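You operate a simulated robot arm through the tools that you are given. There is no shell and no other tool.

Carry out the task below with a simulated two-armed robot. There is one attempt and no reset: what you move stays moved.

Task
Put the square blue stone on the long pad. Push the trolley drawer shut. Pick up the lined bottle with one hand, pass it to the other hand and put it on the stone stand. The order is free. Set down upright: lined bottle.

The check looks at the end state, three seconds after you hand in, the way a careful person would. Anything else that was tipped, shoved, dropped, spilled or broken makes it a failure.

Robot
Two 7-joint arms with two-finger parallel grippers on one trunk, on a base that drives. Base frame: it is fixed to the floor where the robot stands at the start and does not move with it; the origin is under the middle of the robot, x ahead of it, y to its left, z up. Readings come in m, rad, newtons and seconds.
The left shoulder is at the start at [0.124, 0.171, 1.162], the right one opposite. With the tool pointing down near the work surface each hand reaches from about 0.44 to 0.92 m from the robot's upright axis, wherever it stands, measured 20 degrees to its own side. Places, roughly: lined bottle [1.75, 2.25, 1]; long pad (17x6x3 cm) [-1, 2.1, 0.9]; square blue stone (5x5x4 cm) [-2.5, -0.6, 0.9]; stone stand [1.3, 1.4, 0.9]; trolley drawer [4.1, 4.8, 0.7]. Payload 4.4 kg a hand.
The TCP of each hand is the grasp point between the finger pads, 0.023 m short of the fingertips. In the tool frame z runs along the fingers and y along their closing line. The gripper opens to 0.094 m. The fingers are 0.038 m wide and 0.01 m thick; the gripper's body (0.054 by 0.096 m) begins 0.039 m behind the TCP.
Orientation is that of the tool frame in the base frame, as a unit quaternion [w, x, y, z]. With the fingers straight down and closing along the base's y, the tool's x points along the base's -x, its y along +y and its z along -z.

Tools
- The arms move only by the tool servo_tool. It takes "left_moves", "right_moves" or both (then of equal length, played together; a hand with none holds still); each is a list of rows, each an object (a shift or turn left out is 0, a gripper value left out holds the last) with "travel": the shift along the tool's x, y, z in m, a list of three; "rot": the turn, a rotation vector about the tool's x, y, z in rad, a list of three; "grip": the gripper command, from -1 (fully open) to 1 (shut), values between in proportion. In form: [{"travel": [tx, ty, tz], "rot": [ax, ay, az], "grip": grip}, ...]. A call has 1 to 20 rows; each row shifts and turns the commanded pose from where the row before left it, along the tool's axes as they then stand. Each row takes 0.2 s and may step no farther than 0.05 m and 0.15 rad from the row before; otherwise, or with a gripper value out of range, the whole call is refused. Where a pose cannot be reached the arm comes as near as it can. A force on the tool above 40 N (or 10 N above the force at the start of the call, whichever is more), or a blocked arm, ends the call early, and 0.2 s more pass. Each finger travels about 0.072 m/s and halts on what it meets, pressing with about 32 N; the grip force reading is that of the motor and also rises with nothing between the fingers. The clock runs only during rows and for 0.2 s after the last one: add rows that do not move to give the fingers time. The reply holds the time, the measured pose of the TCP, the force on the tool along the base axes, the opening and the grip force, in the units named above and with some noise, with the torque about the TCP (base axes, N m) and any sound that the robot's microphone picked up, and new pictures: "pictures" is both (left out), scene, wrist or none (wrist: the cameras of the hands that moved).
- Cameras (640 x 400 px; columns grow to the right, rows downward): "scene" is now at [0.2444, -0.0068, 1.3123]; the picture's right is [-0.08, -1.00, 0.00], its down [-0.49, 0.04, -0.87] and it looks along [0.87, -0.07, -0.49] (base axes); focal length 214 px, centre (320, 200). "left" rides on the left gripper at [0.086, -0.016, -0.074] in its tool frame; the picture's right is [0.18, 0.98, 0.00], its down [-0.58, 0.11, -0.81] and it looks along [-0.79, 0.15, 0.59] (tool axes); focal length 243 px, centre (320, 200). "right" rides on the right gripper at [0.086, 0.016, -0.075] in its tool frame; the picture's right is [-0.18, 0.98, 0.00], its down [-0.58, -0.11, -0.81] and it looks along [-0.79, -0.15, 0.59] (tool axes); focal length 243 px, centre (320, 200). There is no depth. A picture from a camera that has moved, and an enlarged one, comes with that camera's place and axes in the base frame and with its lens.
- raise_lower(by): slides the trunk up (or, below 0, down) by that many m; the arms and the scene camera ride with it, the base frame stays. It gives what a move gives, with no picture.
- drive_base(legs): drives the robot by 1 to 6 legs, each [ahead, left, turn to the left] in m, m and rad, along the robot's own axes; the way and the turn of a leg run together, so that a leg with both is an arc; at most 1.5 m and 3.142 rad a leg. The arms and the cameras ride along, it lands a little off, and it stops where it bumps. It gives what a move gives, and a new picture of the scene camera.
- pan_tilt(pan, tilt): turns the head with the scene camera to pan (to the left, within 1.396 rad either way) and tilt (down, from -0.506 to 1.204), counted from straight ahead of the robot. It gives what a move gives, and a new picture of the scene camera.
- inspect(camera, box): a new picture of the part [left, top, right, bottom] of that camera's present view, enlarged. It takes no simulated time.
- job_done(): hands the job in; it is judged then, once.

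Nothing tells you exact positions but the pictures and the camera data. Unless the task says otherwise, let go and move clear before handing in.

The tools are called after "Request:" as name(argument=value, ...) on one line, values as JSON. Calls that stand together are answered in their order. servo_tool: Moves the arms, as the interface text tells. Its arguments: {"type":"object","properties":{"left_moves":{"type":"array"},"right_moves":{"type":"array"},"pictures":{"type":"string","enum":["both","scene","wrist","none"]}},"required":[]} The other tools are called the same way: raise_lower (by) slides the trunk up or down; drive_base (legs) drives the base; pan_tilt (pan, tilt) turns the head that bears the scene camera; inspect (camera, box) takes an enlarged picture of a part of a camera's view; job_done () hands the job in.

At the start:

```text
time_s: 0.0
left_ee_pos: [0.4573, 0.2347, 1.1259]
left_tool_rot: [0.0, 0.001, 1.0, 0.0]
left_ft_force: [-0.3, 0.0, 0.3]
left_wrist_torque: [-0.02, 0.04, -0.03]
left_width: 0.094
left_finger_force: 0.1
right_ee_pos: [0.5891, -0.2814, 1.1609]
right_tool_rot: [0.001, 0.0, 1.0, 0.0]
right_ft_force: [-0.3, 0.0, 0.6]
right_wrist_torque: [-0.02, 0.0, 0.01]
right_width: 0.094
right_finger_force: 0.1
trunk travel left (down, up): [-0.175, 0.213]
robot x, y, heading: [-0.0012, -0.001, -0.004]
head pan, tilt: [-0.077, 0.517]
```

scene: 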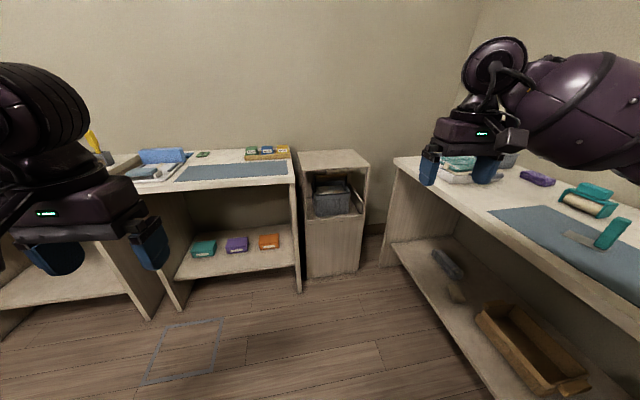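
right: 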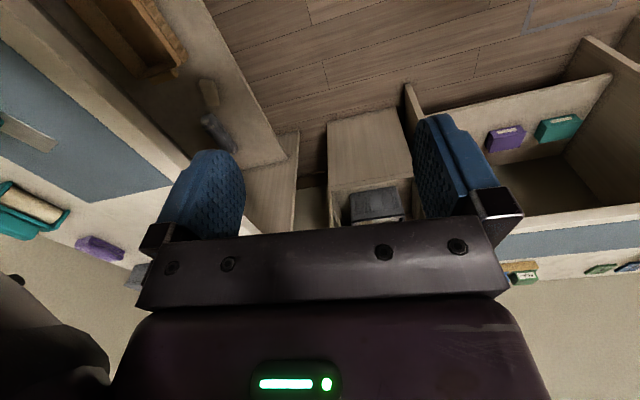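
left: 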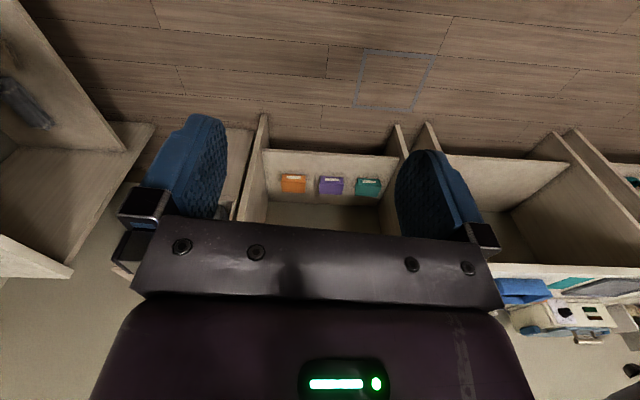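

I see two benches and a small cabinet ahead, with a room corner to the right. I'll look around with the head first to find the places named in the task.

Request:
pan_tilt(pan=1.0, tilt=0.35)

Request:
pan_tilt(pan=-1.2, tilt=0.35)

```text
time_s: 1.3
left_ee_pos: [0.4577, 0.234, 1.1246]
left_tool_rot: [0.0, -0.001, 1.0, 0.0]
left_ft_force: [0.8, -0.1, -0.3]
left_wrist_torque: [0.01, -0.01, -0.01]
left_width: 0.0939
left_finger_force: 0.0
right_ee_pos: [0.5878, -0.2813, 1.1616]
right_tool_rot: [-0.001, 0.0, 1.0, -0.001]
right_ft_force: [-0.1, 0.0, -0.5]
right_wrist_torque: [0.02, 0.01, 0.0]
right_width: 0.0941
right_finger_force: 0.0
trunk travel left (down, up): [-0.175, 0.213]
robot x, y, heading: [0.0028, -0.0011, -0.003]
head pan, tilt: [1.0, 0.351]
camera scene: at [0.2044, 0.0784, 1.3276], right [0.84, -0.54, 0.0], down [-0.19, -0.29, -0.94], along [0.51, 0.79, -0.34], focal length 214 px, centre (320, 200)
```

scene: 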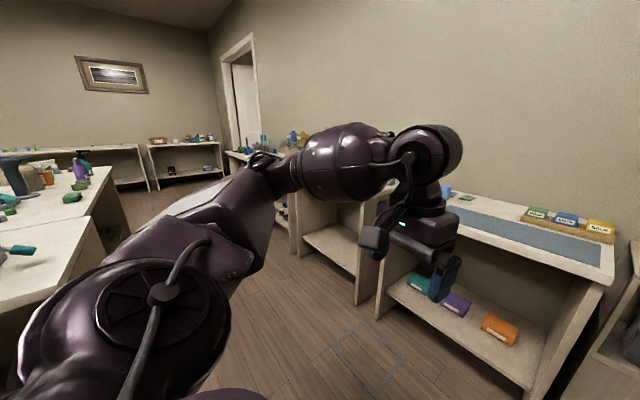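

```text
time_s: 3.4
left_ee_pos: [0.4576, 0.2344, 1.125]
left_tool_rot: [0.0, 0.0, 1.0, 0.0]
left_ft_force: [0.6, 0.2, -0.2]
left_wrist_torque: [0.04, 0.01, 0.0]
left_width: 0.0942
left_finger_force: 0.2
right_ee_pos: [0.589, -0.2829, 1.161]
right_tool_rot: [0.0, 0.0, 1.0, 0.001]
right_ft_force: [0.3, -0.3, 0.6]
right_wrist_torque: [0.03, 0.03, -0.03]
right_width: 0.0938
right_finger_force: 0.2
trunk travel left (down, up): [-0.175, 0.213]
robot x, y, heading: [0.0003, 0.0009, -0.001]
head pan, tilt: [-1.201, 0.351]
camera scene: at [0.1878, -0.0867, 1.3276], right [-0.93, -0.36, 0.0], down [-0.12, 0.32, -0.94], along [0.34, -0.88, -0.34], focal length 214 px, centre (320, 200)
```

scene: 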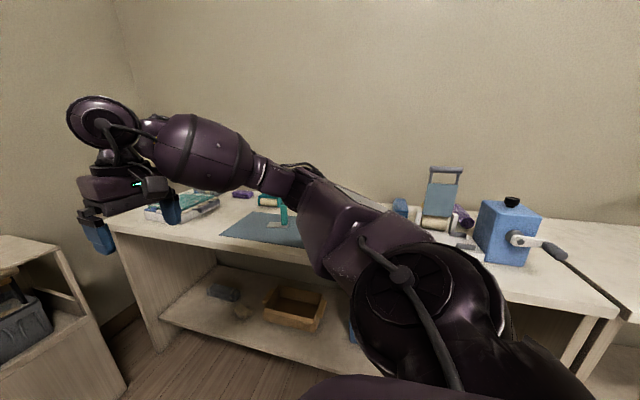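

Benches lie ahead (front edge x≈1.14) and on the right (y≈-0.53), and a table is to the left near (-0.3, 1.5–3). I'll turn in place to see the rest of the room.

Request:
drive_base(legs=[[0, 0, 1.3]])

Request:
pan_tilt(pan=0.0, tilt=0.35)

Request:
pan_tilt(pan=1.2, tilt=0.35)

```text
time_s: 7.0
left_ee_pos: [-0.0961, 0.5034, 1.1259]
left_tool_rot: [0.0, -0.599, 0.8, 0.0]
left_ft_force: [0.3, -0.4, -0.1]
left_wrist_torque: [0.0, -0.02, 0.05]
left_width: 0.0941
left_finger_force: 0.0
right_ee_pos: [0.4373, 0.4842, 1.1614]
right_tool_rot: [0.0, -0.599, 0.801, 0.0]
right_ft_force: [0.0, -0.1, 0.3]
right_wrist_torque: [0.0, -0.03, 0.01]
right_width: 0.094
right_finger_force: 0.1
trunk travel left (down, up): [-0.175, 0.213]
robot x, y, heading: [-0.0027, 0.0023, 1.281]
head pan, tilt: [-1.201, 0.351]
camera scene: at [0.1371, 0.1544, 1.3276], right [0.08, -1.0, 0.0], down [-0.34, -0.03, -0.94], along [0.94, 0.08, -0.34], focal length 214 px, centre (320, 200)
```

scene: 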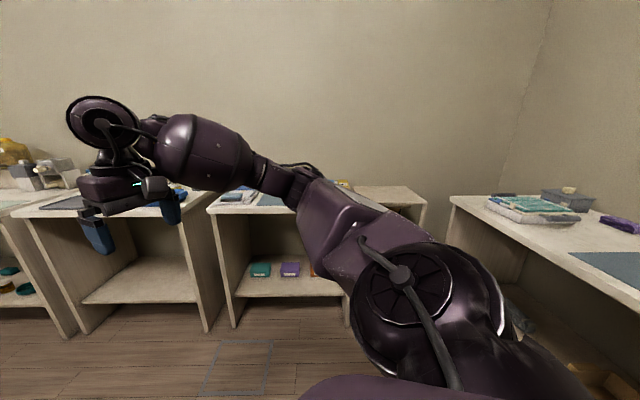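

```text
time_s: 8.4
left_ee_pos: [-0.0951, 0.504, 1.1255]
left_tool_rot: [0.001, -0.599, 0.801, 0.0]
left_ft_force: [-0.3, 0.9, -0.2]
left_wrist_torque: [-0.02, 0.02, -0.01]
left_width: 0.0939
left_finger_force: 0.1
right_ee_pos: [0.4369, 0.4846, 1.1612]
right_tool_rot: [0.0, -0.598, 0.802, 0.001]
right_ft_force: [0.4, 0.3, -0.3]
right_wrist_torque: [0.02, 0.0, 0.03]
right_width: 0.094
right_finger_force: 0.0
trunk travel left (down, up): [-0.175, 0.213]
robot x, y, heading: [0.0025, -0.0027, 1.284]
head pan, tilt: [0.0, 0.351]
camera scene: at [0.071, 0.2359, 1.3276], right [0.96, -0.28, 0.0], down [-0.1, -0.33, -0.94], along [0.27, 0.9, -0.34], focal length 214 px, centre (320, 200)
```

scene: 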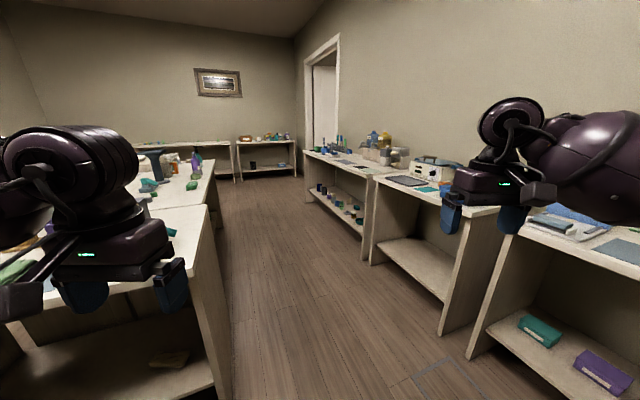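

```text
time_s: 9.8
left_ee_pos: [-0.0961, 0.5062, 1.1253]
left_tool_rot: [0.0, -0.598, 0.801, 0.0]
left_ft_force: [0.0, 0.0, 0.3]
left_wrist_torque: [-0.04, 0.01, 0.0]
left_width: 0.094
left_finger_force: 0.1
right_ee_pos: [0.4359, 0.4843, 1.1612]
right_tool_rot: [0.0, -0.598, 0.801, 0.0]
right_ft_force: [0.0, 1.5, -0.8]
right_wrist_torque: [-0.02, 0.0, 0.02]
right_width: 0.094
right_finger_force: 0.1
trunk travel left (down, up): [-0.175, 0.213]
robot x, y, heading: [0.0022, -0.0007, 1.28]
head pan, tilt: [1.201, 0.351]
camera scene: at [-0.0291, 0.2035, 1.3276], right [0.61, 0.79, 0.0], down [0.27, -0.21, -0.94], along [-0.74, 0.57, -0.34], focal length 214 px, centre (320, 200)
```

scene: 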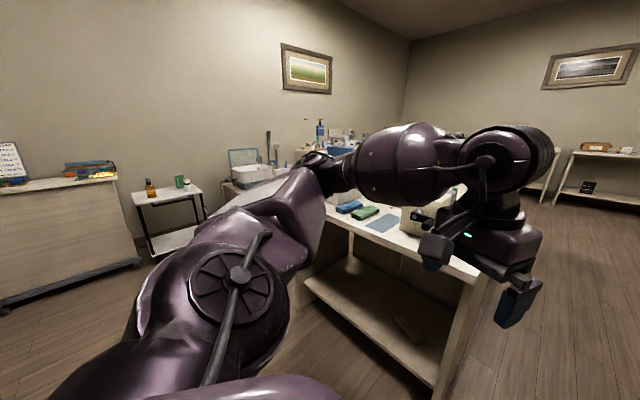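

The island table's near corner is about (-0.15, 0.9), and the aisle to the far end is clear. I'll keep turning to look behind, where the blue stone should be.

Request:
drive_base(legs=[[0, 0, 1.6]])

Request:
pan_tilt(pan=0.3, tilt=0.35)

Request:
pan_tilt(pan=-0.7, tilt=0.35)

Request:
pan_tilt(pan=1.2, tilt=0.35)

```text
time_s: 14.1
left_ee_pos: [-0.4988, -0.1218, 1.1243]
left_tool_rot: [-0.001, 0.993, -0.117, 0.0]
left_ft_force: [0.3, 0.1, -0.7]
left_wrist_torque: [0.0, -0.04, 0.0]
left_width: 0.0941
left_finger_force: 0.1
right_ee_pos: [-0.5061, 0.4104, 1.1605]
right_tool_rot: [0.0, 0.993, -0.116, 0.0]
right_ft_force: [-0.6, 0.0, -0.7]
right_wrist_torque: [0.03, 0.04, 0.01]
right_width: 0.0941
right_finger_force: 0.0
trunk travel left (down, up): [-0.175, 0.213]
robot x, y, heading: [-0.0005, -0.0038, 2.902]
head pan, tilt: [1.201, 0.351]
camera scene: at [-0.2002, -0.0412, 1.3276], right [-0.82, 0.57, 0.0], down [0.2, 0.28, -0.94], along [-0.53, -0.77, -0.34], focal length 214 px, centre (320, 200)
```

scene: 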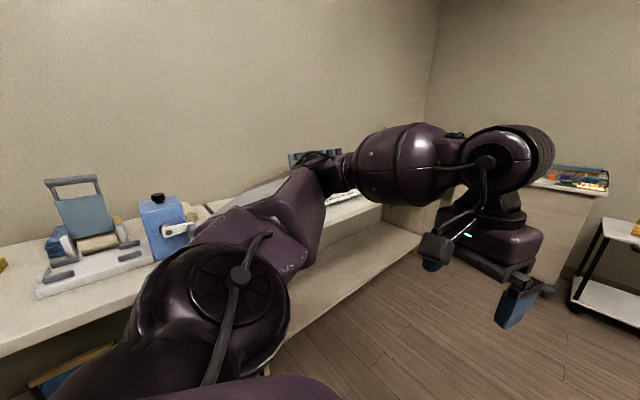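

```text
time_s: 15.3
left_ee_pos: [-0.4984, -0.1213, 1.1251]
left_tool_rot: [0.0, 0.993, -0.117, 0.0]
left_ft_force: [0.7, 0.0, 0.1]
left_wrist_torque: [0.0, 0.0, 0.01]
left_width: 0.0941
left_finger_force: 0.0
right_ee_pos: [-0.5075, 0.4111, 1.161]
right_tool_rot: [0.0, 0.993, -0.117, 0.0]
right_ft_force: [0.2, -0.4, 0.2]
right_wrist_torque: [-0.01, -0.03, 0.07]
right_width: 0.0942
right_finger_force: 0.2
trunk travel left (down, up): [-0.175, 0.213]
robot x, y, heading: [0.0011, -0.002, 2.909]
head pan, tilt: [0.3, 0.351]
camera scene: at [-0.2402, 0.0294, 1.3276], right [-0.07, 1.0, 0.0], down [0.34, 0.02, -0.94], along [-0.94, -0.06, -0.34], focal length 214 px, centre (320, 200)
```

scene: 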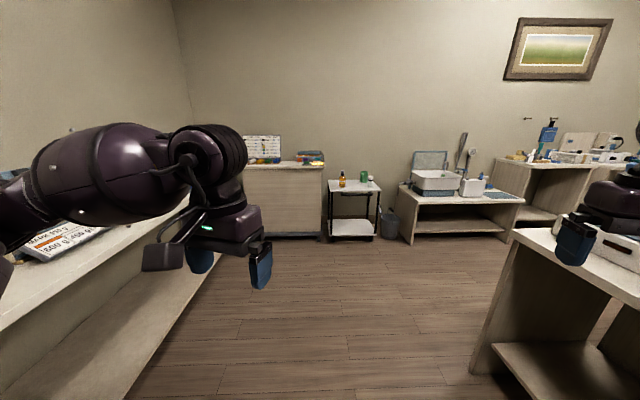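

```text
time_s: 16.6
left_ee_pos: [-0.4984, -0.1208, 1.1255]
left_tool_rot: [0.0, 0.993, -0.117, 0.0]
left_ft_force: [0.3, -0.5, -0.7]
left_wrist_torque: [0.01, 0.02, -0.02]
left_width: 0.094
left_finger_force: 0.1
right_ee_pos: [-0.5078, 0.4115, 1.1617]
right_tool_rot: [-0.001, 0.993, -0.116, -0.001]
right_ft_force: [0.7, 0.1, 0.4]
right_wrist_torque: [0.03, -0.03, 0.0]
right_width: 0.094
right_finger_force: 0.1
trunk travel left (down, up): [-0.175, 0.213]
robot x, y, heading: [-0.0002, -0.001, 2.905]
head pan, tilt: [-0.7, 0.351]
camera scene: at [-0.2027, 0.1104, 1.3276], right [0.8, 0.59, 0.0], down [0.2, -0.28, -0.94], along [-0.56, 0.75, -0.34], focal length 214 px, centre (320, 200)
```

scene: 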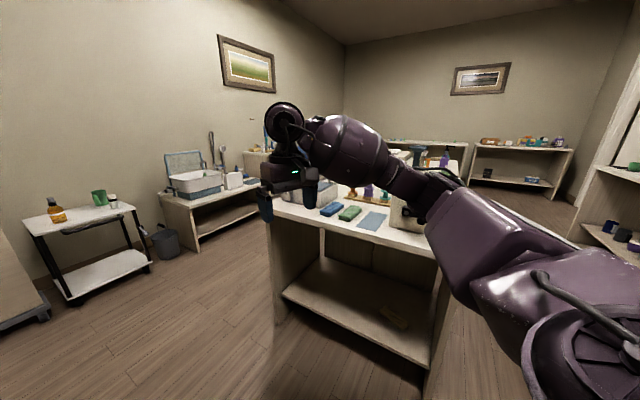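

```text
time_s: 18.4
left_ee_pos: [-0.5003, -0.1203, 1.1261]
left_tool_rot: [0.0, 0.993, -0.117, 0.0]
left_ft_force: [-0.8, 0.4, 0.1]
left_wrist_torque: [0.05, 0.02, -0.03]
left_width: 0.0939
left_finger_force: 0.1
right_ee_pos: [-0.5072, 0.4113, 1.1601]
right_tool_rot: [0.0, 0.993, -0.117, 0.0]
right_ft_force: [0.4, -0.7, -0.7]
right_wrist_torque: [-0.05, -0.01, -0.02]
right_width: 0.0942
right_finger_force: 0.0
trunk travel left (down, up): [-0.175, 0.213]
robot x, y, heading: [-0.0028, -0.004, 2.91]
head pan, tilt: [1.201, 0.351]
camera scene: at [-0.2003, -0.041, 1.3276], right [-0.82, 0.57, 0.0], down [0.2, 0.28, -0.94], along [-0.53, -0.77, -0.34], focal length 214 px, centre (320, 200)
```

scene: 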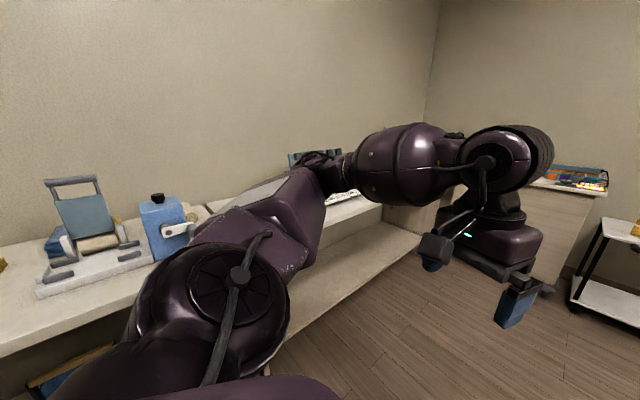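

Behind me a cabinet stands near (-2.5, -0.6) with books on top, where the stone should be; the island table spans x -1.07 to -0.2, starting at y≈0.83. I'll drive toward the cabinet and look.

Request:
drive_base(legs=[[0, 0, 0.23], [1.1, 0, 0]])

Request:
pan_tilt(pan=0.3, tilt=0.4)

```text
time_s: 24.9
left_ee_pos: [-1.5509, -0.2461, 1.126]
left_tool_rot: [0.0, 1.0, 0.007, 0.0]
left_ft_force: [-1.1, 0.1, 0.4]
left_wrist_torque: [0.01, 0.0, 0.02]
left_width: 0.0938
left_finger_force: 0.1
right_ee_pos: [-1.6885, 0.2683, 1.1613]
right_tool_rot: [0.0, 1.0, 0.007, 0.0]
right_ft_force: [-0.1, 0.3, 0.6]
right_wrist_torque: [0.0, 0.01, -0.03]
right_width: 0.0941
right_finger_force: 0.1
trunk travel left (down, up): [-0.175, 0.213]
robot x, y, heading: [-1.0966, -0.0051, -3.129]
head pan, tilt: [1.201, 0.351]
camera scene: at [-1.2797, -0.0951, 1.3276], right [-0.94, 0.35, 0.0], down [0.12, 0.32, -0.94], along [-0.33, -0.88, -0.34], focal length 214 px, centre (320, 200)
```

scene: 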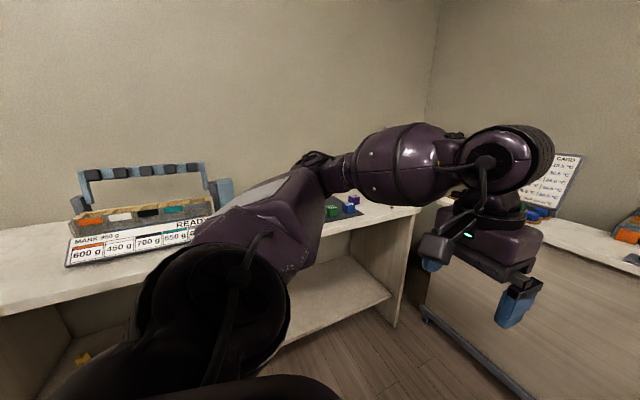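

```text
time_s: 26.1
left_ee_pos: [-1.5499, -0.2477, 1.125]
left_tool_rot: [0.0, 1.0, 0.007, 0.0]
left_ft_force: [-0.9, -0.4, -0.5]
left_wrist_torque: [0.01, 0.02, 0.01]
left_width: 0.094
left_finger_force: 0.0
right_ee_pos: [-1.6888, 0.2682, 1.1606]
right_tool_rot: [0.0, 1.0, 0.008, -0.001]
right_ft_force: [1.0, 0.2, 0.1]
right_wrist_torque: [-0.02, 0.04, 0.03]
right_width: 0.0939
right_finger_force: 0.1
trunk travel left (down, up): [-0.175, 0.213]
robot x, y, heading: [-1.0954, -0.0096, -3.126]
head pan, tilt: [0.3, 0.4]
camera scene: at [-1.3352, -0.0365, 1.3231], right [-0.31, 0.95, 0.0], down [0.37, 0.12, -0.92], along [-0.88, -0.29, -0.39], focal length 214 px, centre (320, 200)
```

scene: 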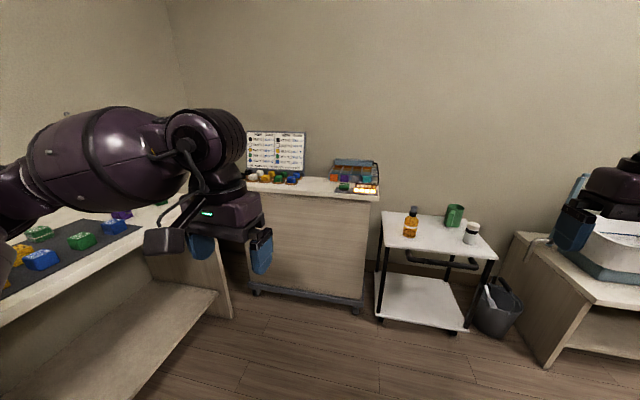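

Request:
inspect(camera="scene", box=[230, 120, 400, 220])

Request:
inspect(camera="scene", box=[0, 190, 200, 310])

```text
3.76 times, centred on (315, 170) of scene
camera zoom: at [-1.3352, -0.0365, 1.3231], right [-0.31, 0.95, 0.0], down [0.37, 0.12, -0.92], along [-0.88, -0.29, -0.39], focal length 807 px, centre (339, 313)
```

zoom: 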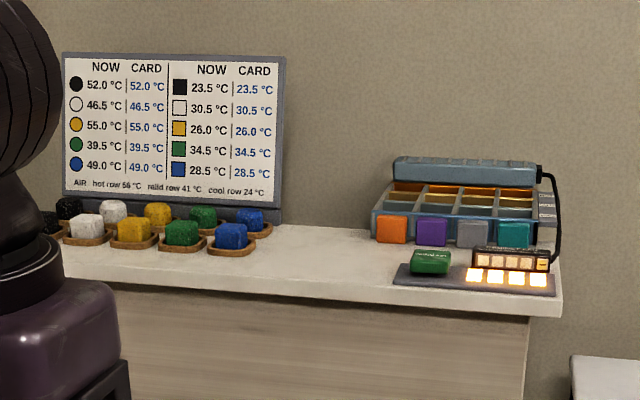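

```text
3.20 times, centred on (100, 250) of scene
camera zoom: at [-1.3352, -0.0365, 1.3231], right [-0.31, 0.95, 0.0], down [0.37, 0.12, -0.92], along [-0.88, -0.29, -0.39], focal length 686 px, centre (1024, 40)
```

zoom: 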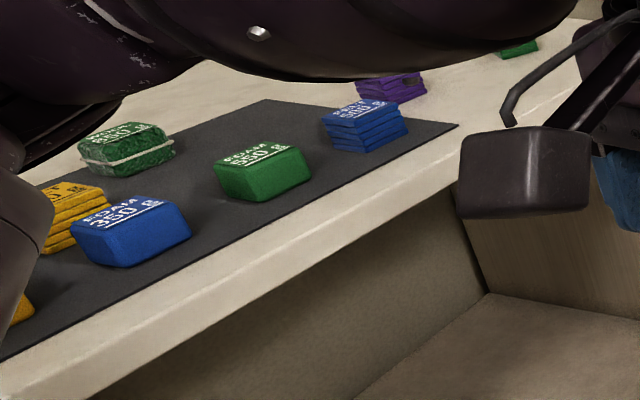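

On the cabinet top I see two rows of stones on saucers with a card: the front-row blue one works out to about (-2.50, -0.61), which matches the square blue stone. I'll raise the right hand for clearance and drive closer.

Request:
servo_tool(right_moves=[{"travel": [0.04, 0, -0.03]}, {"travel": [0.04, 0, -0.03]}, {"travel": [0.04, 0, -0.03]}], pictures="none")

Request:
drive_base(legs=[[0.7, 0.09, 0.0], [0, 0, 0.33]])

Request:
pan_tilt(pan=0.3, tilt=0.6)

```text
time_s: 26.9
left_ee_pos: [-1.5475, -0.2467, 1.1269]
left_tool_rot: [0.0, 1.0, 0.007, 0.0]
left_ft_force: [1.3, -0.4, 0.7]
left_wrist_torque: [-0.01, 0.02, -0.01]
left_width: 0.0938
left_finger_force: 0.0
right_ee_pos: [-1.5648, 0.269, 1.2527]
right_tool_rot: [-0.001, 1.0, 0.007, -0.002]
right_ft_force: [0.6, 0.0, 0.6]
right_wrist_torque: [0.02, 0.02, -0.02]
right_width: 0.0939
right_finger_force: 0.0
trunk travel left (down, up): [-0.175, 0.213]
robot x, y, heading: [-1.096, -0.0114, -3.13]
head pan, tilt: [0.3, 0.4]
```

```text
time_s: 31.8
left_ee_pos: [-2.1423, -0.4831, 1.1264]
left_tool_rot: [0.0, 0.985, 0.174, 0.0]
left_ft_force: [-0.4, -0.4, 0.2]
left_wrist_torque: [-0.01, -0.03, -0.02]
left_width: 0.0938
left_finger_force: 0.0
right_ee_pos: [-2.3306, -0.0024, 1.2504]
right_tool_rot: [0.001, 0.985, 0.174, 0.0]
right_ft_force: [-0.7, 0.1, -0.3]
right_wrist_torque: [0.01, 0.0, 0.03]
right_width: 0.0939
right_finger_force: 0.0
trunk travel left (down, up): [-0.175, 0.213]
robot x, y, heading: [-1.7936, -0.1066, -2.789]
head pan, tilt: [0.3, 0.4]
camera scene: at [-2.0098, -0.2147, 1.3231], right [-0.61, 0.8, 0.0], down [0.31, 0.24, -0.92], along [-0.73, -0.56, -0.39], focal length 214 px, centre (320, 200)
```

scene: 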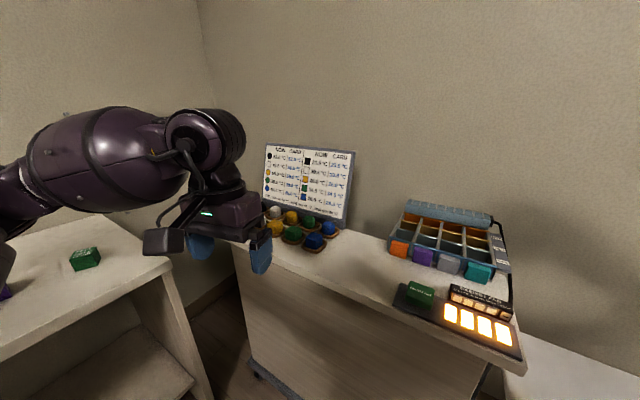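

```text
time_s: 32.5
left_ee_pos: [-2.1428, -0.4831, 1.125]
left_tool_rot: [0.001, 0.985, 0.174, 0.0]
left_ft_force: [-0.2, 0.3, -0.2]
left_wrist_torque: [0.0, -0.02, 0.0]
left_width: 0.0939
left_finger_force: 0.0
right_ee_pos: [-2.3304, -0.0027, 1.2504]
right_tool_rot: [0.0, 0.985, 0.174, 0.0]
right_ft_force: [-0.1, -0.1, -0.5]
right_wrist_torque: [0.01, -0.01, -0.01]
right_width: 0.0939
right_finger_force: 0.1
trunk travel left (down, up): [-0.175, 0.213]
robot x, y, heading: [-1.7952, -0.1036, -2.795]
head pan, tilt: [0.3, 0.6]
camera scene: at [-2.0066, -0.2115, 1.3049], right [-0.61, 0.8, 0.0], down [0.45, 0.34, -0.83], along [-0.66, -0.5, -0.56], focal length 214 px, centre (320, 200)
```

scene: 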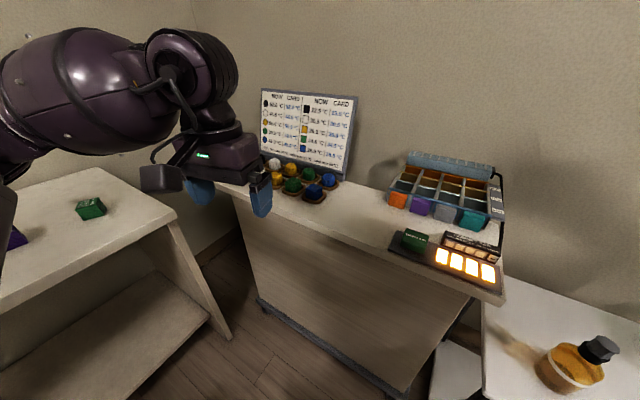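

Request:
inspect(camera="scene", box=[250, 80, 370, 220])

Request:
inspect(camera="left", box=[0, 0, 640, 400])

Request:
inspect(camera="right", box=[0, 0, 640, 400])

```text
2.86 times, centred on (310, 150) of scene
camera zoom: at [-2.0066, -0.2115, 1.3049], right [-0.61, 0.8, 0.0], down [0.45, 0.34, -0.83], along [-0.66, -0.5, -0.56], focal length 613 px, centre (349, 343)
```

zoom: 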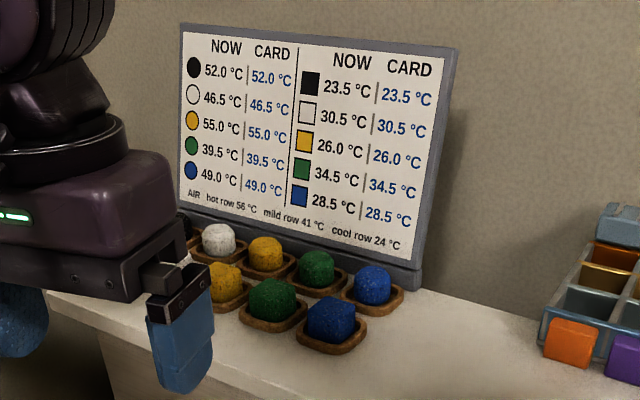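

```text
1.00 times, centred on (320, 200) of left (not enlarged: the box is as wide or as high as the picture)
camera zoom: at [-2.0678, -0.4377, 1.2009], right [0.51, -0.86, 0.0], down [-0.51, -0.3, 0.81], along [-0.69, -0.41, -0.59], focal length 243 px, centre (320, 200)
```

zoom: 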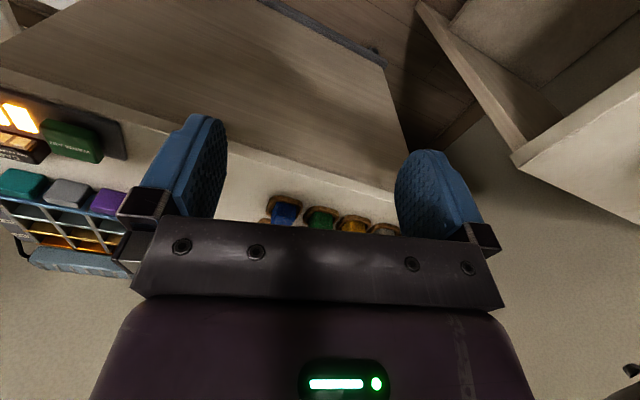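

```text
1.00 times, centred on (320, 200) of right (not enlarged: the box is as wide or as high as the picture)
camera zoom: at [-2.2446, 0.0125, 1.3236], right [0.16, -0.99, 0.0], down [-0.58, -0.1, 0.81], along [-0.8, -0.13, -0.59], focal length 243 px, centre (320, 200)
```

zoom: 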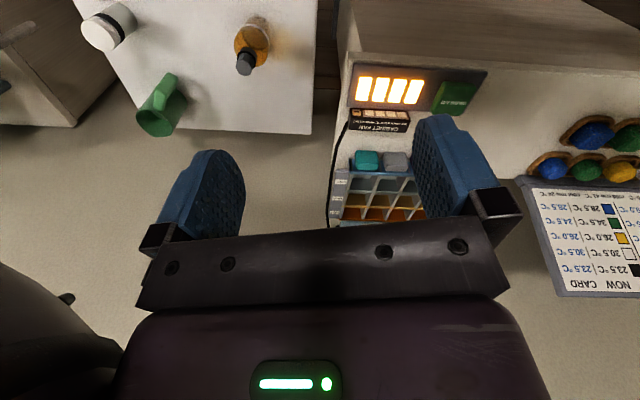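

The front-right blue stone looks angular (square) and sits near (-2.483, -0.599, centre z≈0.925), while the blue one behind it looks round. I'll bring the left hand above it, straighten the yaw and check with the wrist camera.

Request:
servo_tool(left_moves=[{"travel": [-0.045, 0, 0]}, {"travel": [-0.045, 0, 0]}, {"travel": [-0.045, 0, 0]}, {"travel": [-0.045, 0, 0]}, {"travel": [-0.045, 0, 0]}, {"travel": [-0.045, 0, 0.01], "rot": [0, 0, 0.1]}, {"rot": [0, 0, 0.125]}, {"rot": [0, 0, 0.125]}, {"travel": [0, 0, 0]}], pictures="both")

```text
time_s: 34.5
left_ee_pos: [-2.397, -0.5743, 1.1156]
left_tool_rot: [0.0, 1.0, -0.001, 0.0]
left_ft_force: [1.1, 0.1, 0.1]
left_wrist_torque: [-0.01, 0.02, -0.03]
left_width: 0.0941
left_finger_force: 0.1
right_ee_pos: [-2.3299, -0.0025, 1.2511]
right_tool_rot: [0.0, 0.985, 0.173, 0.0]
right_ft_force: [-0.5, 0.8, 0.6]
right_wrist_torque: [0.01, 0.02, 0.02]
right_width: 0.0938
right_finger_force: 0.1
trunk travel left (down, up): [-0.175, 0.213]
robot x, y, heading: [-1.7948, -0.1067, -2.793]
head pan, tilt: [0.3, 0.6]
camera scene: at [-2.0064, -0.2116, 1.3049], right [-0.61, 0.8, 0.0], down [0.45, 0.34, -0.83], along [-0.66, -0.5, -0.56], focal length 214 px, centre (320, 200)
camera left: at [-2.3103, -0.5585, 1.191], right [0.18, -0.98, 0.0], down [-0.58, -0.11, 0.81], along [-0.79, -0.15, -0.59], focal length 243 px, centre (320, 200)
```

scene: 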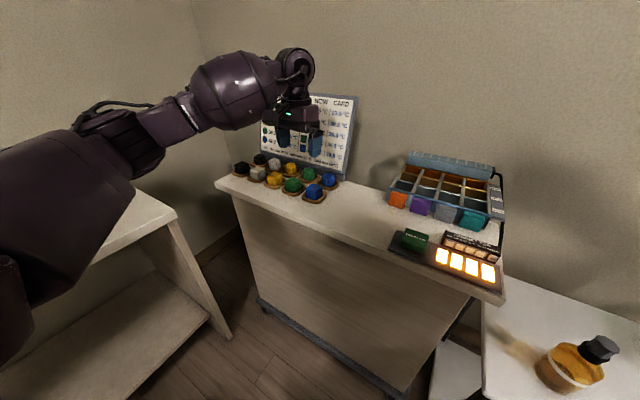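
left: 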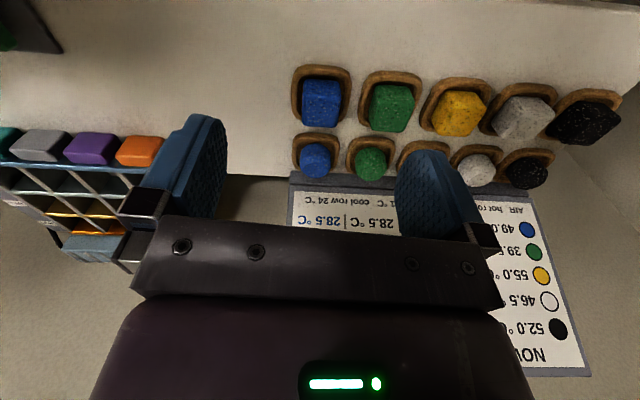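

Request:
inspect(camera="left", box=[270, 50, 430, 190])

Request:
inspect(camera="scene", box=[220, 130, 360, 220])

```text
2.86 times, centred on (350, 120) of left
camera zoom: at [-2.3103, -0.5585, 1.191], right [0.18, -0.98, 0.0], down [-0.58, -0.11, 0.81], along [-0.79, -0.15, -0.59], focal length 693 px, centre (234, 429)
```

zoom: 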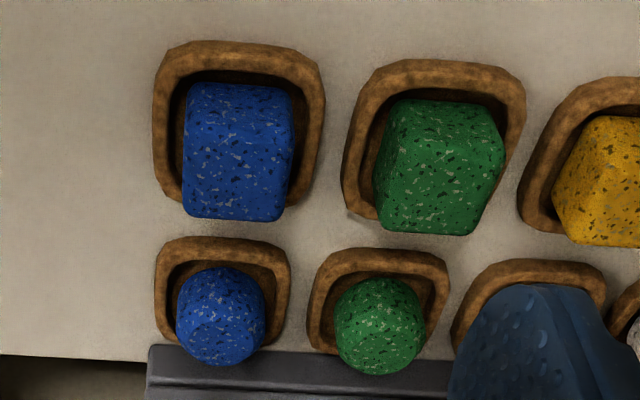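

```text
4.44 times, centred on (290, 175) of scene
camera zoom: at [-2.0064, -0.2116, 1.3049], right [-0.61, 0.8, 0.0], down [0.45, 0.34, -0.83], along [-0.66, -0.5, -0.56], focal length 953 px, centre (453, 311)
```

zoom: 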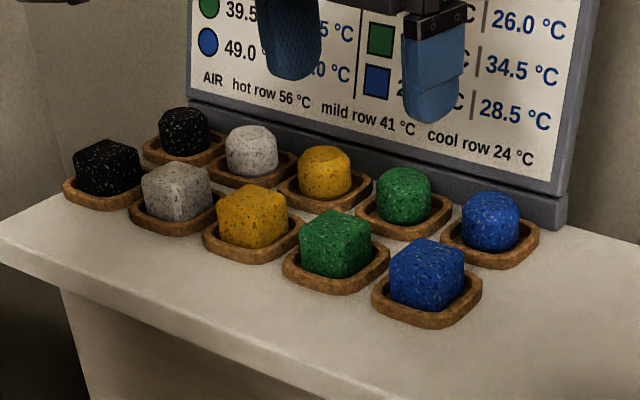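

Confirmed: the front-row blue one is square, at about (-2.470, -0.589), turned by roughly 0.08 rad. I'll move above it, partly close the fingers to clear the green neighbour, and look again.

Request:
servo_tool(left_moves=[{"travel": [-0.036, 0.0075, 0.0], "grip": -0.5}, {"travel": [-0.037, 0.0072, 0.0], "grip": -0.5}, {"rot": [0, 0, -0.08], "travel": [0, 0, 0.03]}, {"travel": [0, 0, 0.035]}, {"travel": [0, 0, 0.03]}, {"travel": [0, 0, 0]}], pictures="both")

Request:
inspect(camera="left", box=[200, 0, 440, 150])

Request:
inspect(camera="scene", box=[250, 120, 370, 220])

```text
time_s: 35.9
left_ee_pos: [-2.4686, -0.5893, 1.0211]
left_tool_rot: [-0.001, 0.999, 0.039, 0.0]
left_ft_force: [0.1, 0.4, 0.9]
left_wrist_torque: [0.0, 0.01, 0.0]
left_width: 0.0707
left_finger_force: 0.1
right_ee_pos: [-2.3307, -0.0019, 1.2504]
right_tool_rot: [0.0, 0.985, 0.174, 0.0]
right_ft_force: [0.2, 0.2, 0.3]
right_wrist_torque: [0.0, 0.04, -0.02]
right_width: 0.094
right_finger_force: 0.0
trunk travel left (down, up): [-0.175, 0.213]
robot x, y, heading: [-1.7922, -0.106, -2.788]
head pan, tilt: [0.3, 0.6]
camera scene: at [-2.0062, -0.2112, 1.3051], right [-0.61, 0.8, 0.0], down [0.45, 0.34, -0.83], along [-0.66, -0.5, -0.56], focal length 214 px, centre (320, 200)
camera left: at [-2.3839, -0.5659, 1.0963], right [0.26, -0.97, 0.0], down [-0.57, -0.15, 0.81], along [-0.78, -0.21, -0.59], focal length 243 px, centre (320, 200)
```

scene: 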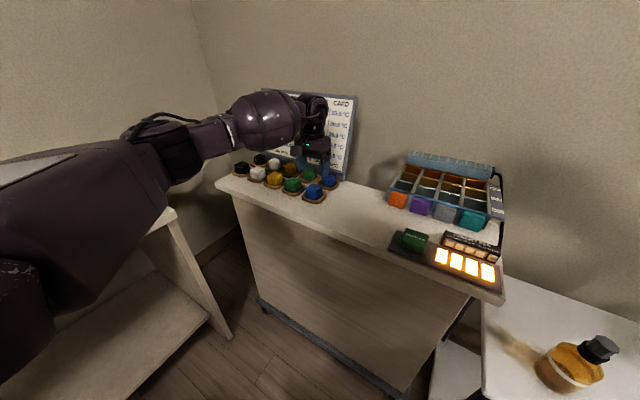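
left: 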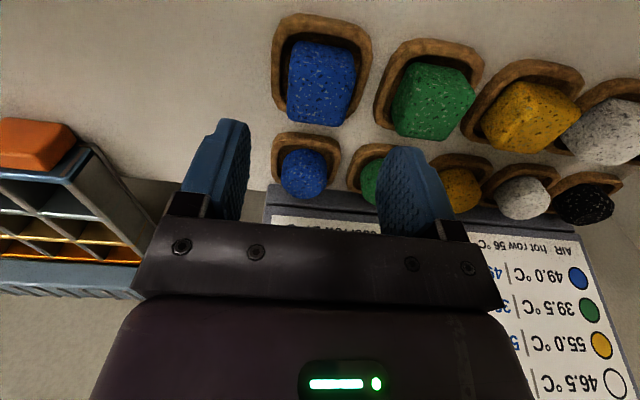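

```text
2.67 times, centred on (320, 75) of left
camera zoom: at [-2.3839, -0.5659, 1.0963], right [0.26, -0.97, 0.0], down [-0.57, -0.15, 0.81], along [-0.78, -0.21, -0.59], focal length 647 px, centre (320, 533)
```

zoom: 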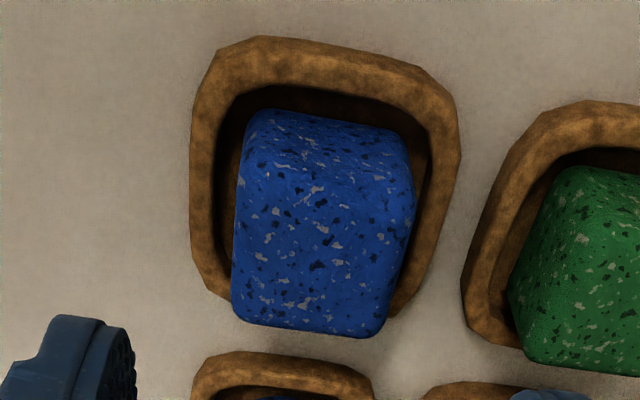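

```text
4.00 times, centred on (310, 170) of scene
camera zoom: at [-2.0062, -0.2112, 1.3051], right [-0.61, 0.8, 0.0], down [0.45, 0.34, -0.83], along [-0.66, -0.5, -0.56], focal length 858 px, centre (360, 320)
```

zoom: 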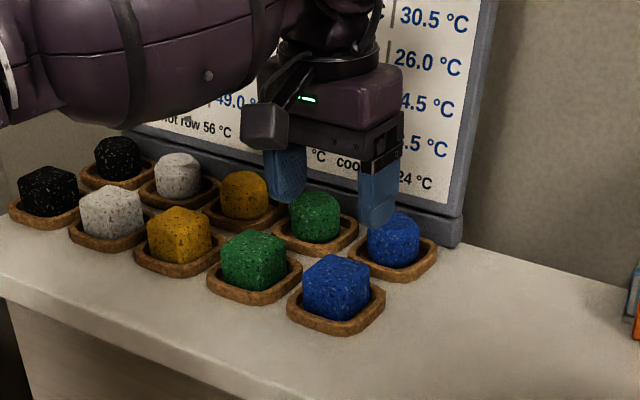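

The stone centre works out to (-2.470, -0.589), right under the TCP and squared with the fingers. I'll descend to z≈0.945 and close.

Request:
servo_tool(left_moves=[{"travel": [0, 0, 0.03], "rot": [0, 0, -0.03]}, {"travel": [0, 0, 0.03]}, {"travel": [0, 0, 0.014]}, {"travel": [0, 0, 0]}], pictures="both")

Request:
inspect(camera="scene", box=[250, 120, 370, 220])

```text
time_s: 36.9
left_ee_pos: [-2.4687, -0.5901, 0.9474]
left_tool_rot: [0.0, 0.999, 0.055, 0.0]
left_ft_force: [-0.3, -0.5, -1.0]
left_wrist_torque: [-0.02, 0.0, 0.0]
left_width: 0.0708
left_finger_force: 0.1
right_ee_pos: [-2.3303, -0.0025, 1.251]
right_tool_rot: [0.001, 0.985, 0.174, 0.0]
right_ft_force: [0.1, 0.0, -0.3]
right_wrist_torque: [0.01, 0.01, 0.0]
right_width: 0.0941
right_finger_force: 0.1
trunk travel left (down, up): [-0.175, 0.213]
robot x, y, heading: [-1.7954, -0.105, -2.794]
head pan, tilt: [0.3, 0.6]
camera scene: at [-2.0064, -0.2115, 1.305], right [-0.61, 0.8, 0.0], down [0.45, 0.34, -0.83], along [-0.66, -0.5, -0.56], focal length 214 px, centre (320, 200)
camera left: at [-2.3856, -0.564, 1.0224], right [0.29, -0.96, 0.0], down [-0.57, -0.17, 0.81], along [-0.77, -0.23, -0.59], focal length 243 px, centre (320, 200)
```

scene: 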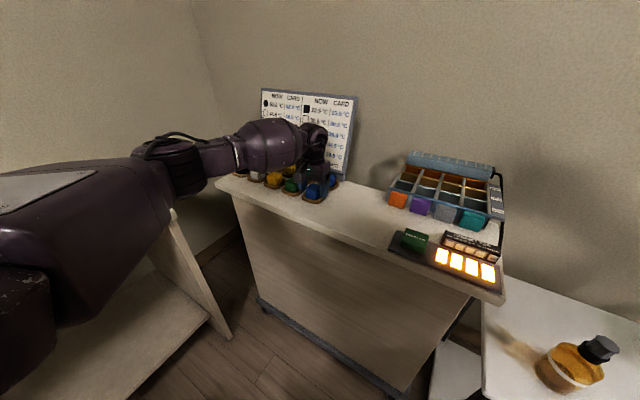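
left: 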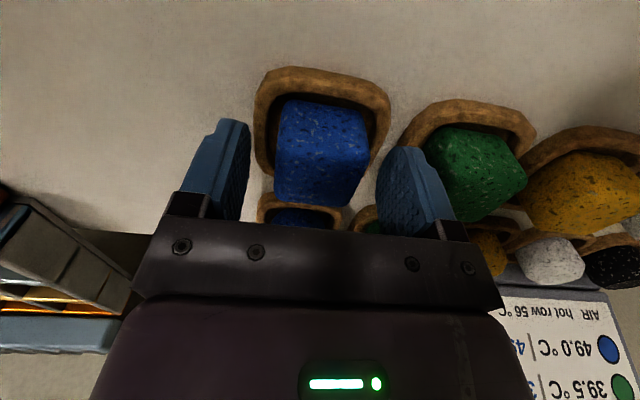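

```text
4.00 times, centred on (310, 170) of scene
camera zoom: at [-2.0064, -0.2115, 1.305], right [-0.61, 0.8, 0.0], down [0.45, 0.34, -0.83], along [-0.66, -0.5, -0.56], focal length 858 px, centre (360, 320)
```

zoom: 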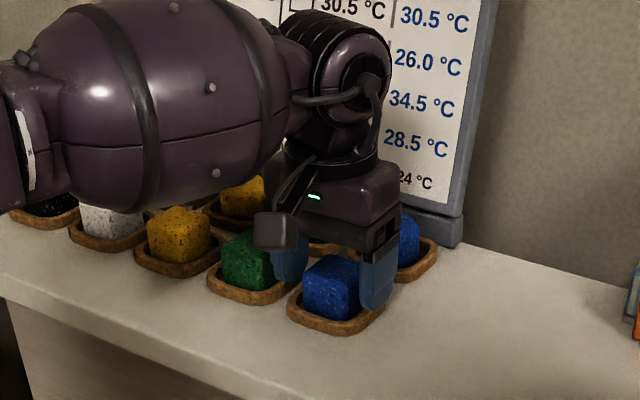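

The fingers straddle the stone with clearance to the green one. Closing now, then a small lift to check.

Request:
servo_tool(left_moves=[{"grip": 0.2}, {"grip": 0.2}, {"grip": 0.4}, {"grip": 0.4}, {"travel": [0, 0, -0.02]}, {"travel": [0, 0, -0.03]}, {"travel": [0, 0, 0]}], pictures="both")

```text
time_s: 38.5
left_ee_pos: [-2.4695, -0.589, 0.9958]
left_tool_rot: [0.0, 0.998, 0.055, 0.001]
left_ft_force: [-0.2, -1.0, -0.9]
left_wrist_torque: [-0.04, 0.0, -0.04]
left_width: 0.0435
left_finger_force: 32.0
right_ee_pos: [-2.3318, -0.0008, 1.2505]
right_tool_rot: [0.0, 0.985, 0.174, 0.001]
right_ft_force: [-0.3, -0.4, -0.2]
right_wrist_torque: [-0.04, -0.03, 0.03]
right_width: 0.0939
right_finger_force: 0.1
trunk travel left (down, up): [-0.175, 0.213]
robot x, y, heading: [-1.7944, -0.1046, -2.791]
head pan, tilt: [0.3, 0.6]
camera scene: at [-2.0072, -0.2119, 1.3046], right [-0.61, 0.8, 0.0], down [0.45, 0.34, -0.82], along [-0.66, -0.5, -0.57], focal length 214 px, centre (320, 200)
camera left: at [-2.3864, -0.5643, 1.0714], right [0.29, -0.96, 0.0], down [-0.57, -0.17, 0.81], along [-0.77, -0.23, -0.59], focal length 243 px, centre (320, 200)
```

scene: 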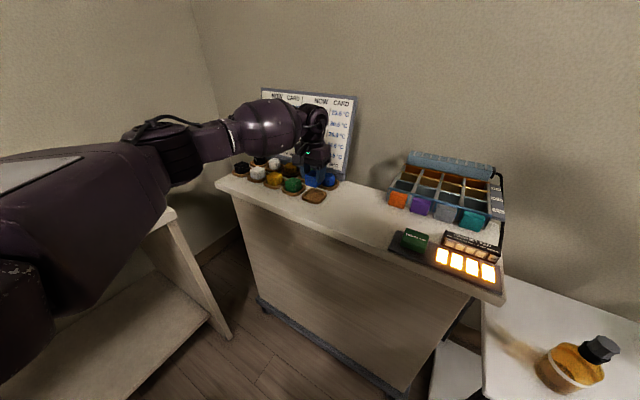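
left: 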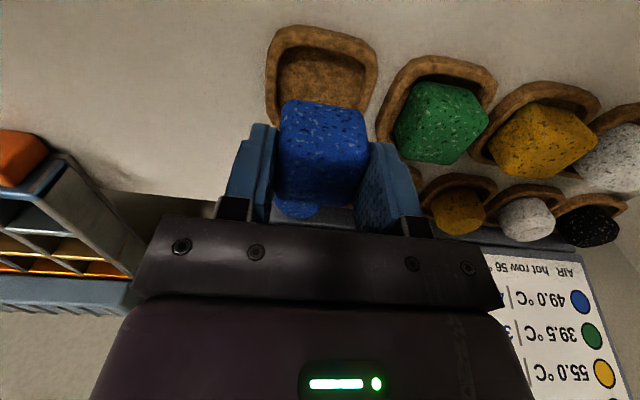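

The stone is held and lifted out of its tray, and its neighbours are undisturbed. I'll lift further, retract the arm, then drive round to the island's left side for the long pad.

Request:
servo_tool(left_moves=[{"travel": [0, 0, -0.05]}, {"travel": [0, 0, -0.05]}, {"travel": [0, 0, -0.05]}, {"travel": [0.048, -0.011, 0]}, {"travel": [0.048, -0.011, 0]}, {"travel": [0.048, -0.011, 0]}, {"travel": [0.048, -0.011, 0]}, {"travel": [0.048, -0.011, 0]}, {"travel": [0.048, -0.011, 0]}, {"travel": [0.03, -0.008, 0], "rot": [0, 0, -0.12]}, {"rot": [0, 0, -0.12]}, {"travel": [0, 0, 0]}], pictures="wrist")

Request:
drive_base(legs=[[0, 0, -1.92]])

Request:
pan_tilt(pan=-0.2, tilt=0.45)

```text
time_s: 41.1
left_ee_pos: [-2.1609, -0.4815, 1.1466]
left_tool_rot: [0.001, 0.985, 0.174, 0.0]
left_ft_force: [-0.2, 0.1, -1.3]
left_wrist_torque: [-0.02, -0.02, 0.01]
left_width: 0.0434
left_finger_force: 32.2
right_ee_pos: [-2.3302, -0.0017, 1.2515]
right_tool_rot: [0.0, 0.985, 0.174, 0.0]
right_ft_force: [0.4, 0.4, 0.7]
right_wrist_torque: [-0.01, 0.01, -0.02]
right_width: 0.0939
right_finger_force: 0.1
trunk travel left (down, up): [-0.175, 0.213]
robot x, y, heading: [-1.7954, -0.1049, -2.789]
head pan, tilt: [0.3, 0.6]
camera left: at [-2.0856, -0.4364, 1.2224], right [0.51, -0.86, 0.0], down [-0.51, -0.3, 0.81], along [-0.69, -0.41, -0.59], focal length 243 px, centre (320, 200)
```

left: 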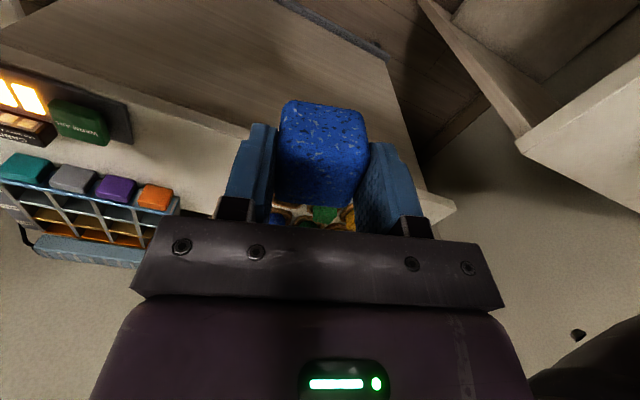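

```text
time_s: 46.1
left_ee_pos: [-2.0249, 0.3644, 1.1469]
left_tool_rot: [-0.001, 0.71, -0.704, 0.0]
left_ft_force: [0.1, -0.1, -1.1]
left_wrist_torque: [-0.01, -0.01, -0.01]
left_width: 0.0435
left_finger_force: 31.8
right_ee_pos: [-1.5159, 0.3655, 1.25]
right_tool_rot: [-0.001, 0.71, -0.704, 0.0]
right_ft_force: [0.1, -0.4, -0.3]
right_wrist_torque: [-0.02, -0.01, 0.01]
right_width: 0.094
right_finger_force: 0.1
trunk travel left (down, up): [-0.175, 0.213]
robot x, y, heading: [-1.7946, -0.1058, 1.577]
head pan, tilt: [0.3, 0.6]
camera scene: at [-1.8205, 0.1313, 1.3048], right [0.95, 0.3, 0.0], down [0.17, -0.54, -0.83], along [-0.25, 0.79, -0.56], focal length 214 px, centre (320, 200)
```

scene: 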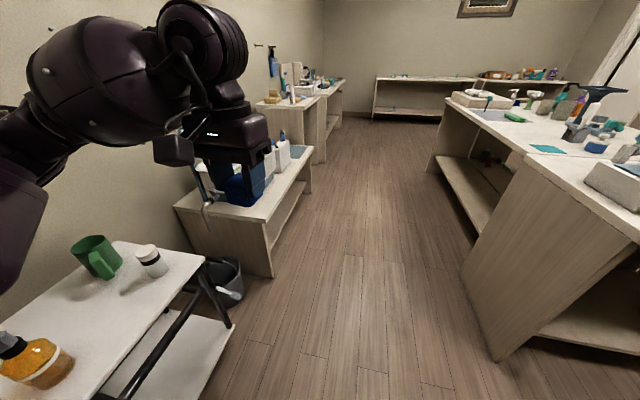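

```text
time_s: 47.0
left_ee_pos: [-2.0237, 0.366, 1.1458]
left_tool_rot: [0.0, 0.711, -0.704, -0.001]
left_ft_force: [-0.1, 0.1, -1.0]
left_wrist_torque: [-0.02, 0.01, 0.03]
left_width: 0.0433
left_finger_force: 31.9
right_ee_pos: [-1.5164, 0.3639, 1.2514]
right_tool_rot: [-0.001, 0.71, -0.705, 0.0]
right_ft_force: [-0.1, 0.2, -0.1]
right_wrist_torque: [-0.01, 0.03, -0.01]
right_width: 0.0942
right_finger_force: 0.1
trunk travel left (down, up): [-0.175, 0.213]
robot x, y, heading: [-1.7916, -0.1033, 1.579]
head pan, tilt: [-0.201, 0.45]
camera scene: at [-1.7763, 0.1373, 1.3184], right [0.98, -0.19, 0.0], down [-0.08, -0.43, -0.9], along [0.17, 0.88, -0.44], focal length 214 px, centre (320, 200)
```

scene: 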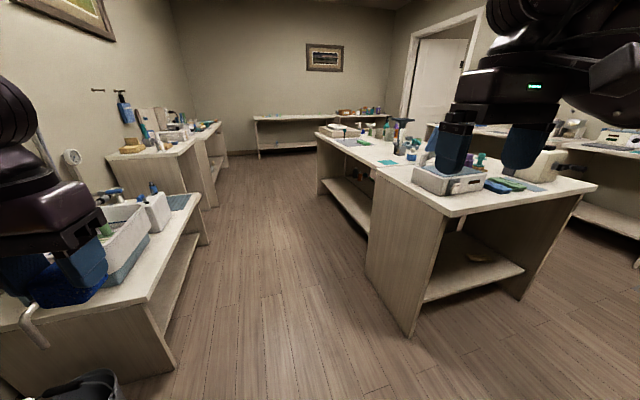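

The aisle ahead is clear: trolley and sink table on the left at x<-2.3, island on the right from x≈-1.07. I'll drive up the aisle to y≈1.8 and look at the pad.

Request:
drive_base(legs=[[0.95, -0.03, 0], [0.95, -0.03, 0]])

Request:
pan_tilt(pan=-1.1, tilt=0.55)

```text
time_s: 56.6
left_ee_pos: [-1.969, 2.2658, 1.1464]
left_tool_rot: [0.0, 0.709, -0.705, 0.001]
left_ft_force: [0.3, 0.2, -2.6]
left_wrist_torque: [-0.02, 0.0, 0.01]
left_width: 0.0434
left_finger_force: 31.8
right_ee_pos: [-1.4608, 2.2641, 1.2502]
right_tool_rot: [-0.001, 0.709, -0.705, 0.0]
right_ft_force: [0.2, 0.4, 1.0]
right_wrist_torque: [0.06, -0.01, -0.01]
right_width: 0.0941
right_finger_force: 0.0
trunk travel left (down, up): [-0.175, 0.213]
robot x, y, heading: [-1.741, 1.7947, 1.576]
head pan, tilt: [-0.201, 0.45]
camera scene: at [-1.7211, 2.0366, 1.3184], right [0.98, -0.19, 0.0], down [-0.08, -0.43, -0.9], along [0.17, 0.88, -0.44], focal length 214 px, centre (320, 200)
```

scene: 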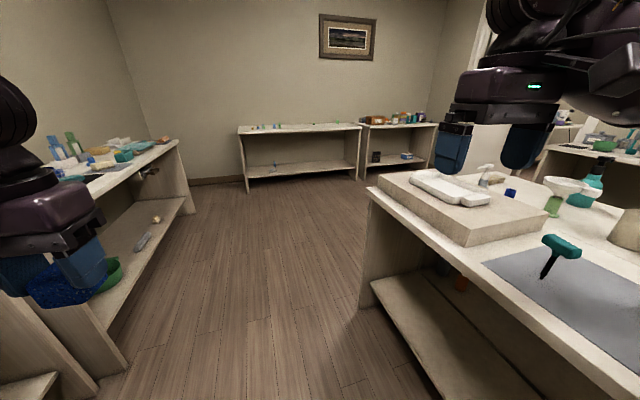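

```text
time_s: 57.8
left_ee_pos: [-1.9702, 2.2662, 1.1472]
left_tool_rot: [0.0, 0.709, -0.705, 0.0]
left_ft_force: [0.7, -0.2, -1.2]
left_wrist_torque: [-0.01, 0.01, -0.02]
left_width: 0.0432
left_finger_force: 32.3
right_ee_pos: [-1.461, 2.2634, 1.2506]
right_tool_rot: [0.001, 0.709, -0.706, 0.0]
right_ft_force: [-1.2, 0.5, -0.1]
right_wrist_torque: [0.02, -0.02, 0.03]
right_width: 0.094
right_finger_force: 0.1
trunk travel left (down, up): [-0.175, 0.213]
robot x, y, heading: [-1.7418, 1.7934, 1.573]
head pan, tilt: [-1.1, 0.55]
camera scene: at [-1.6592, 1.9876, 1.3094], right [0.46, -0.89, 0.0], down [-0.46, -0.24, -0.85], along [0.76, 0.39, -0.52], focal length 214 px, centre (320, 200)
```

scene: 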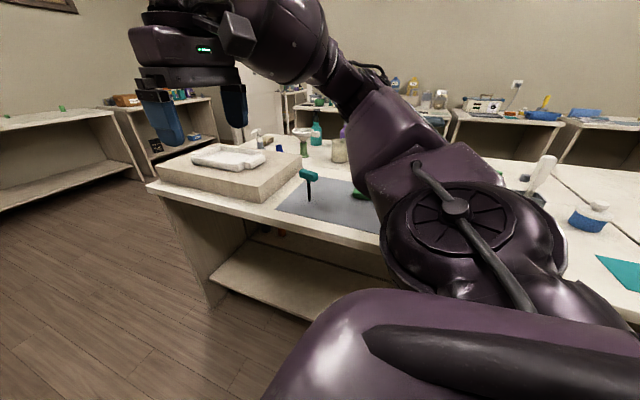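

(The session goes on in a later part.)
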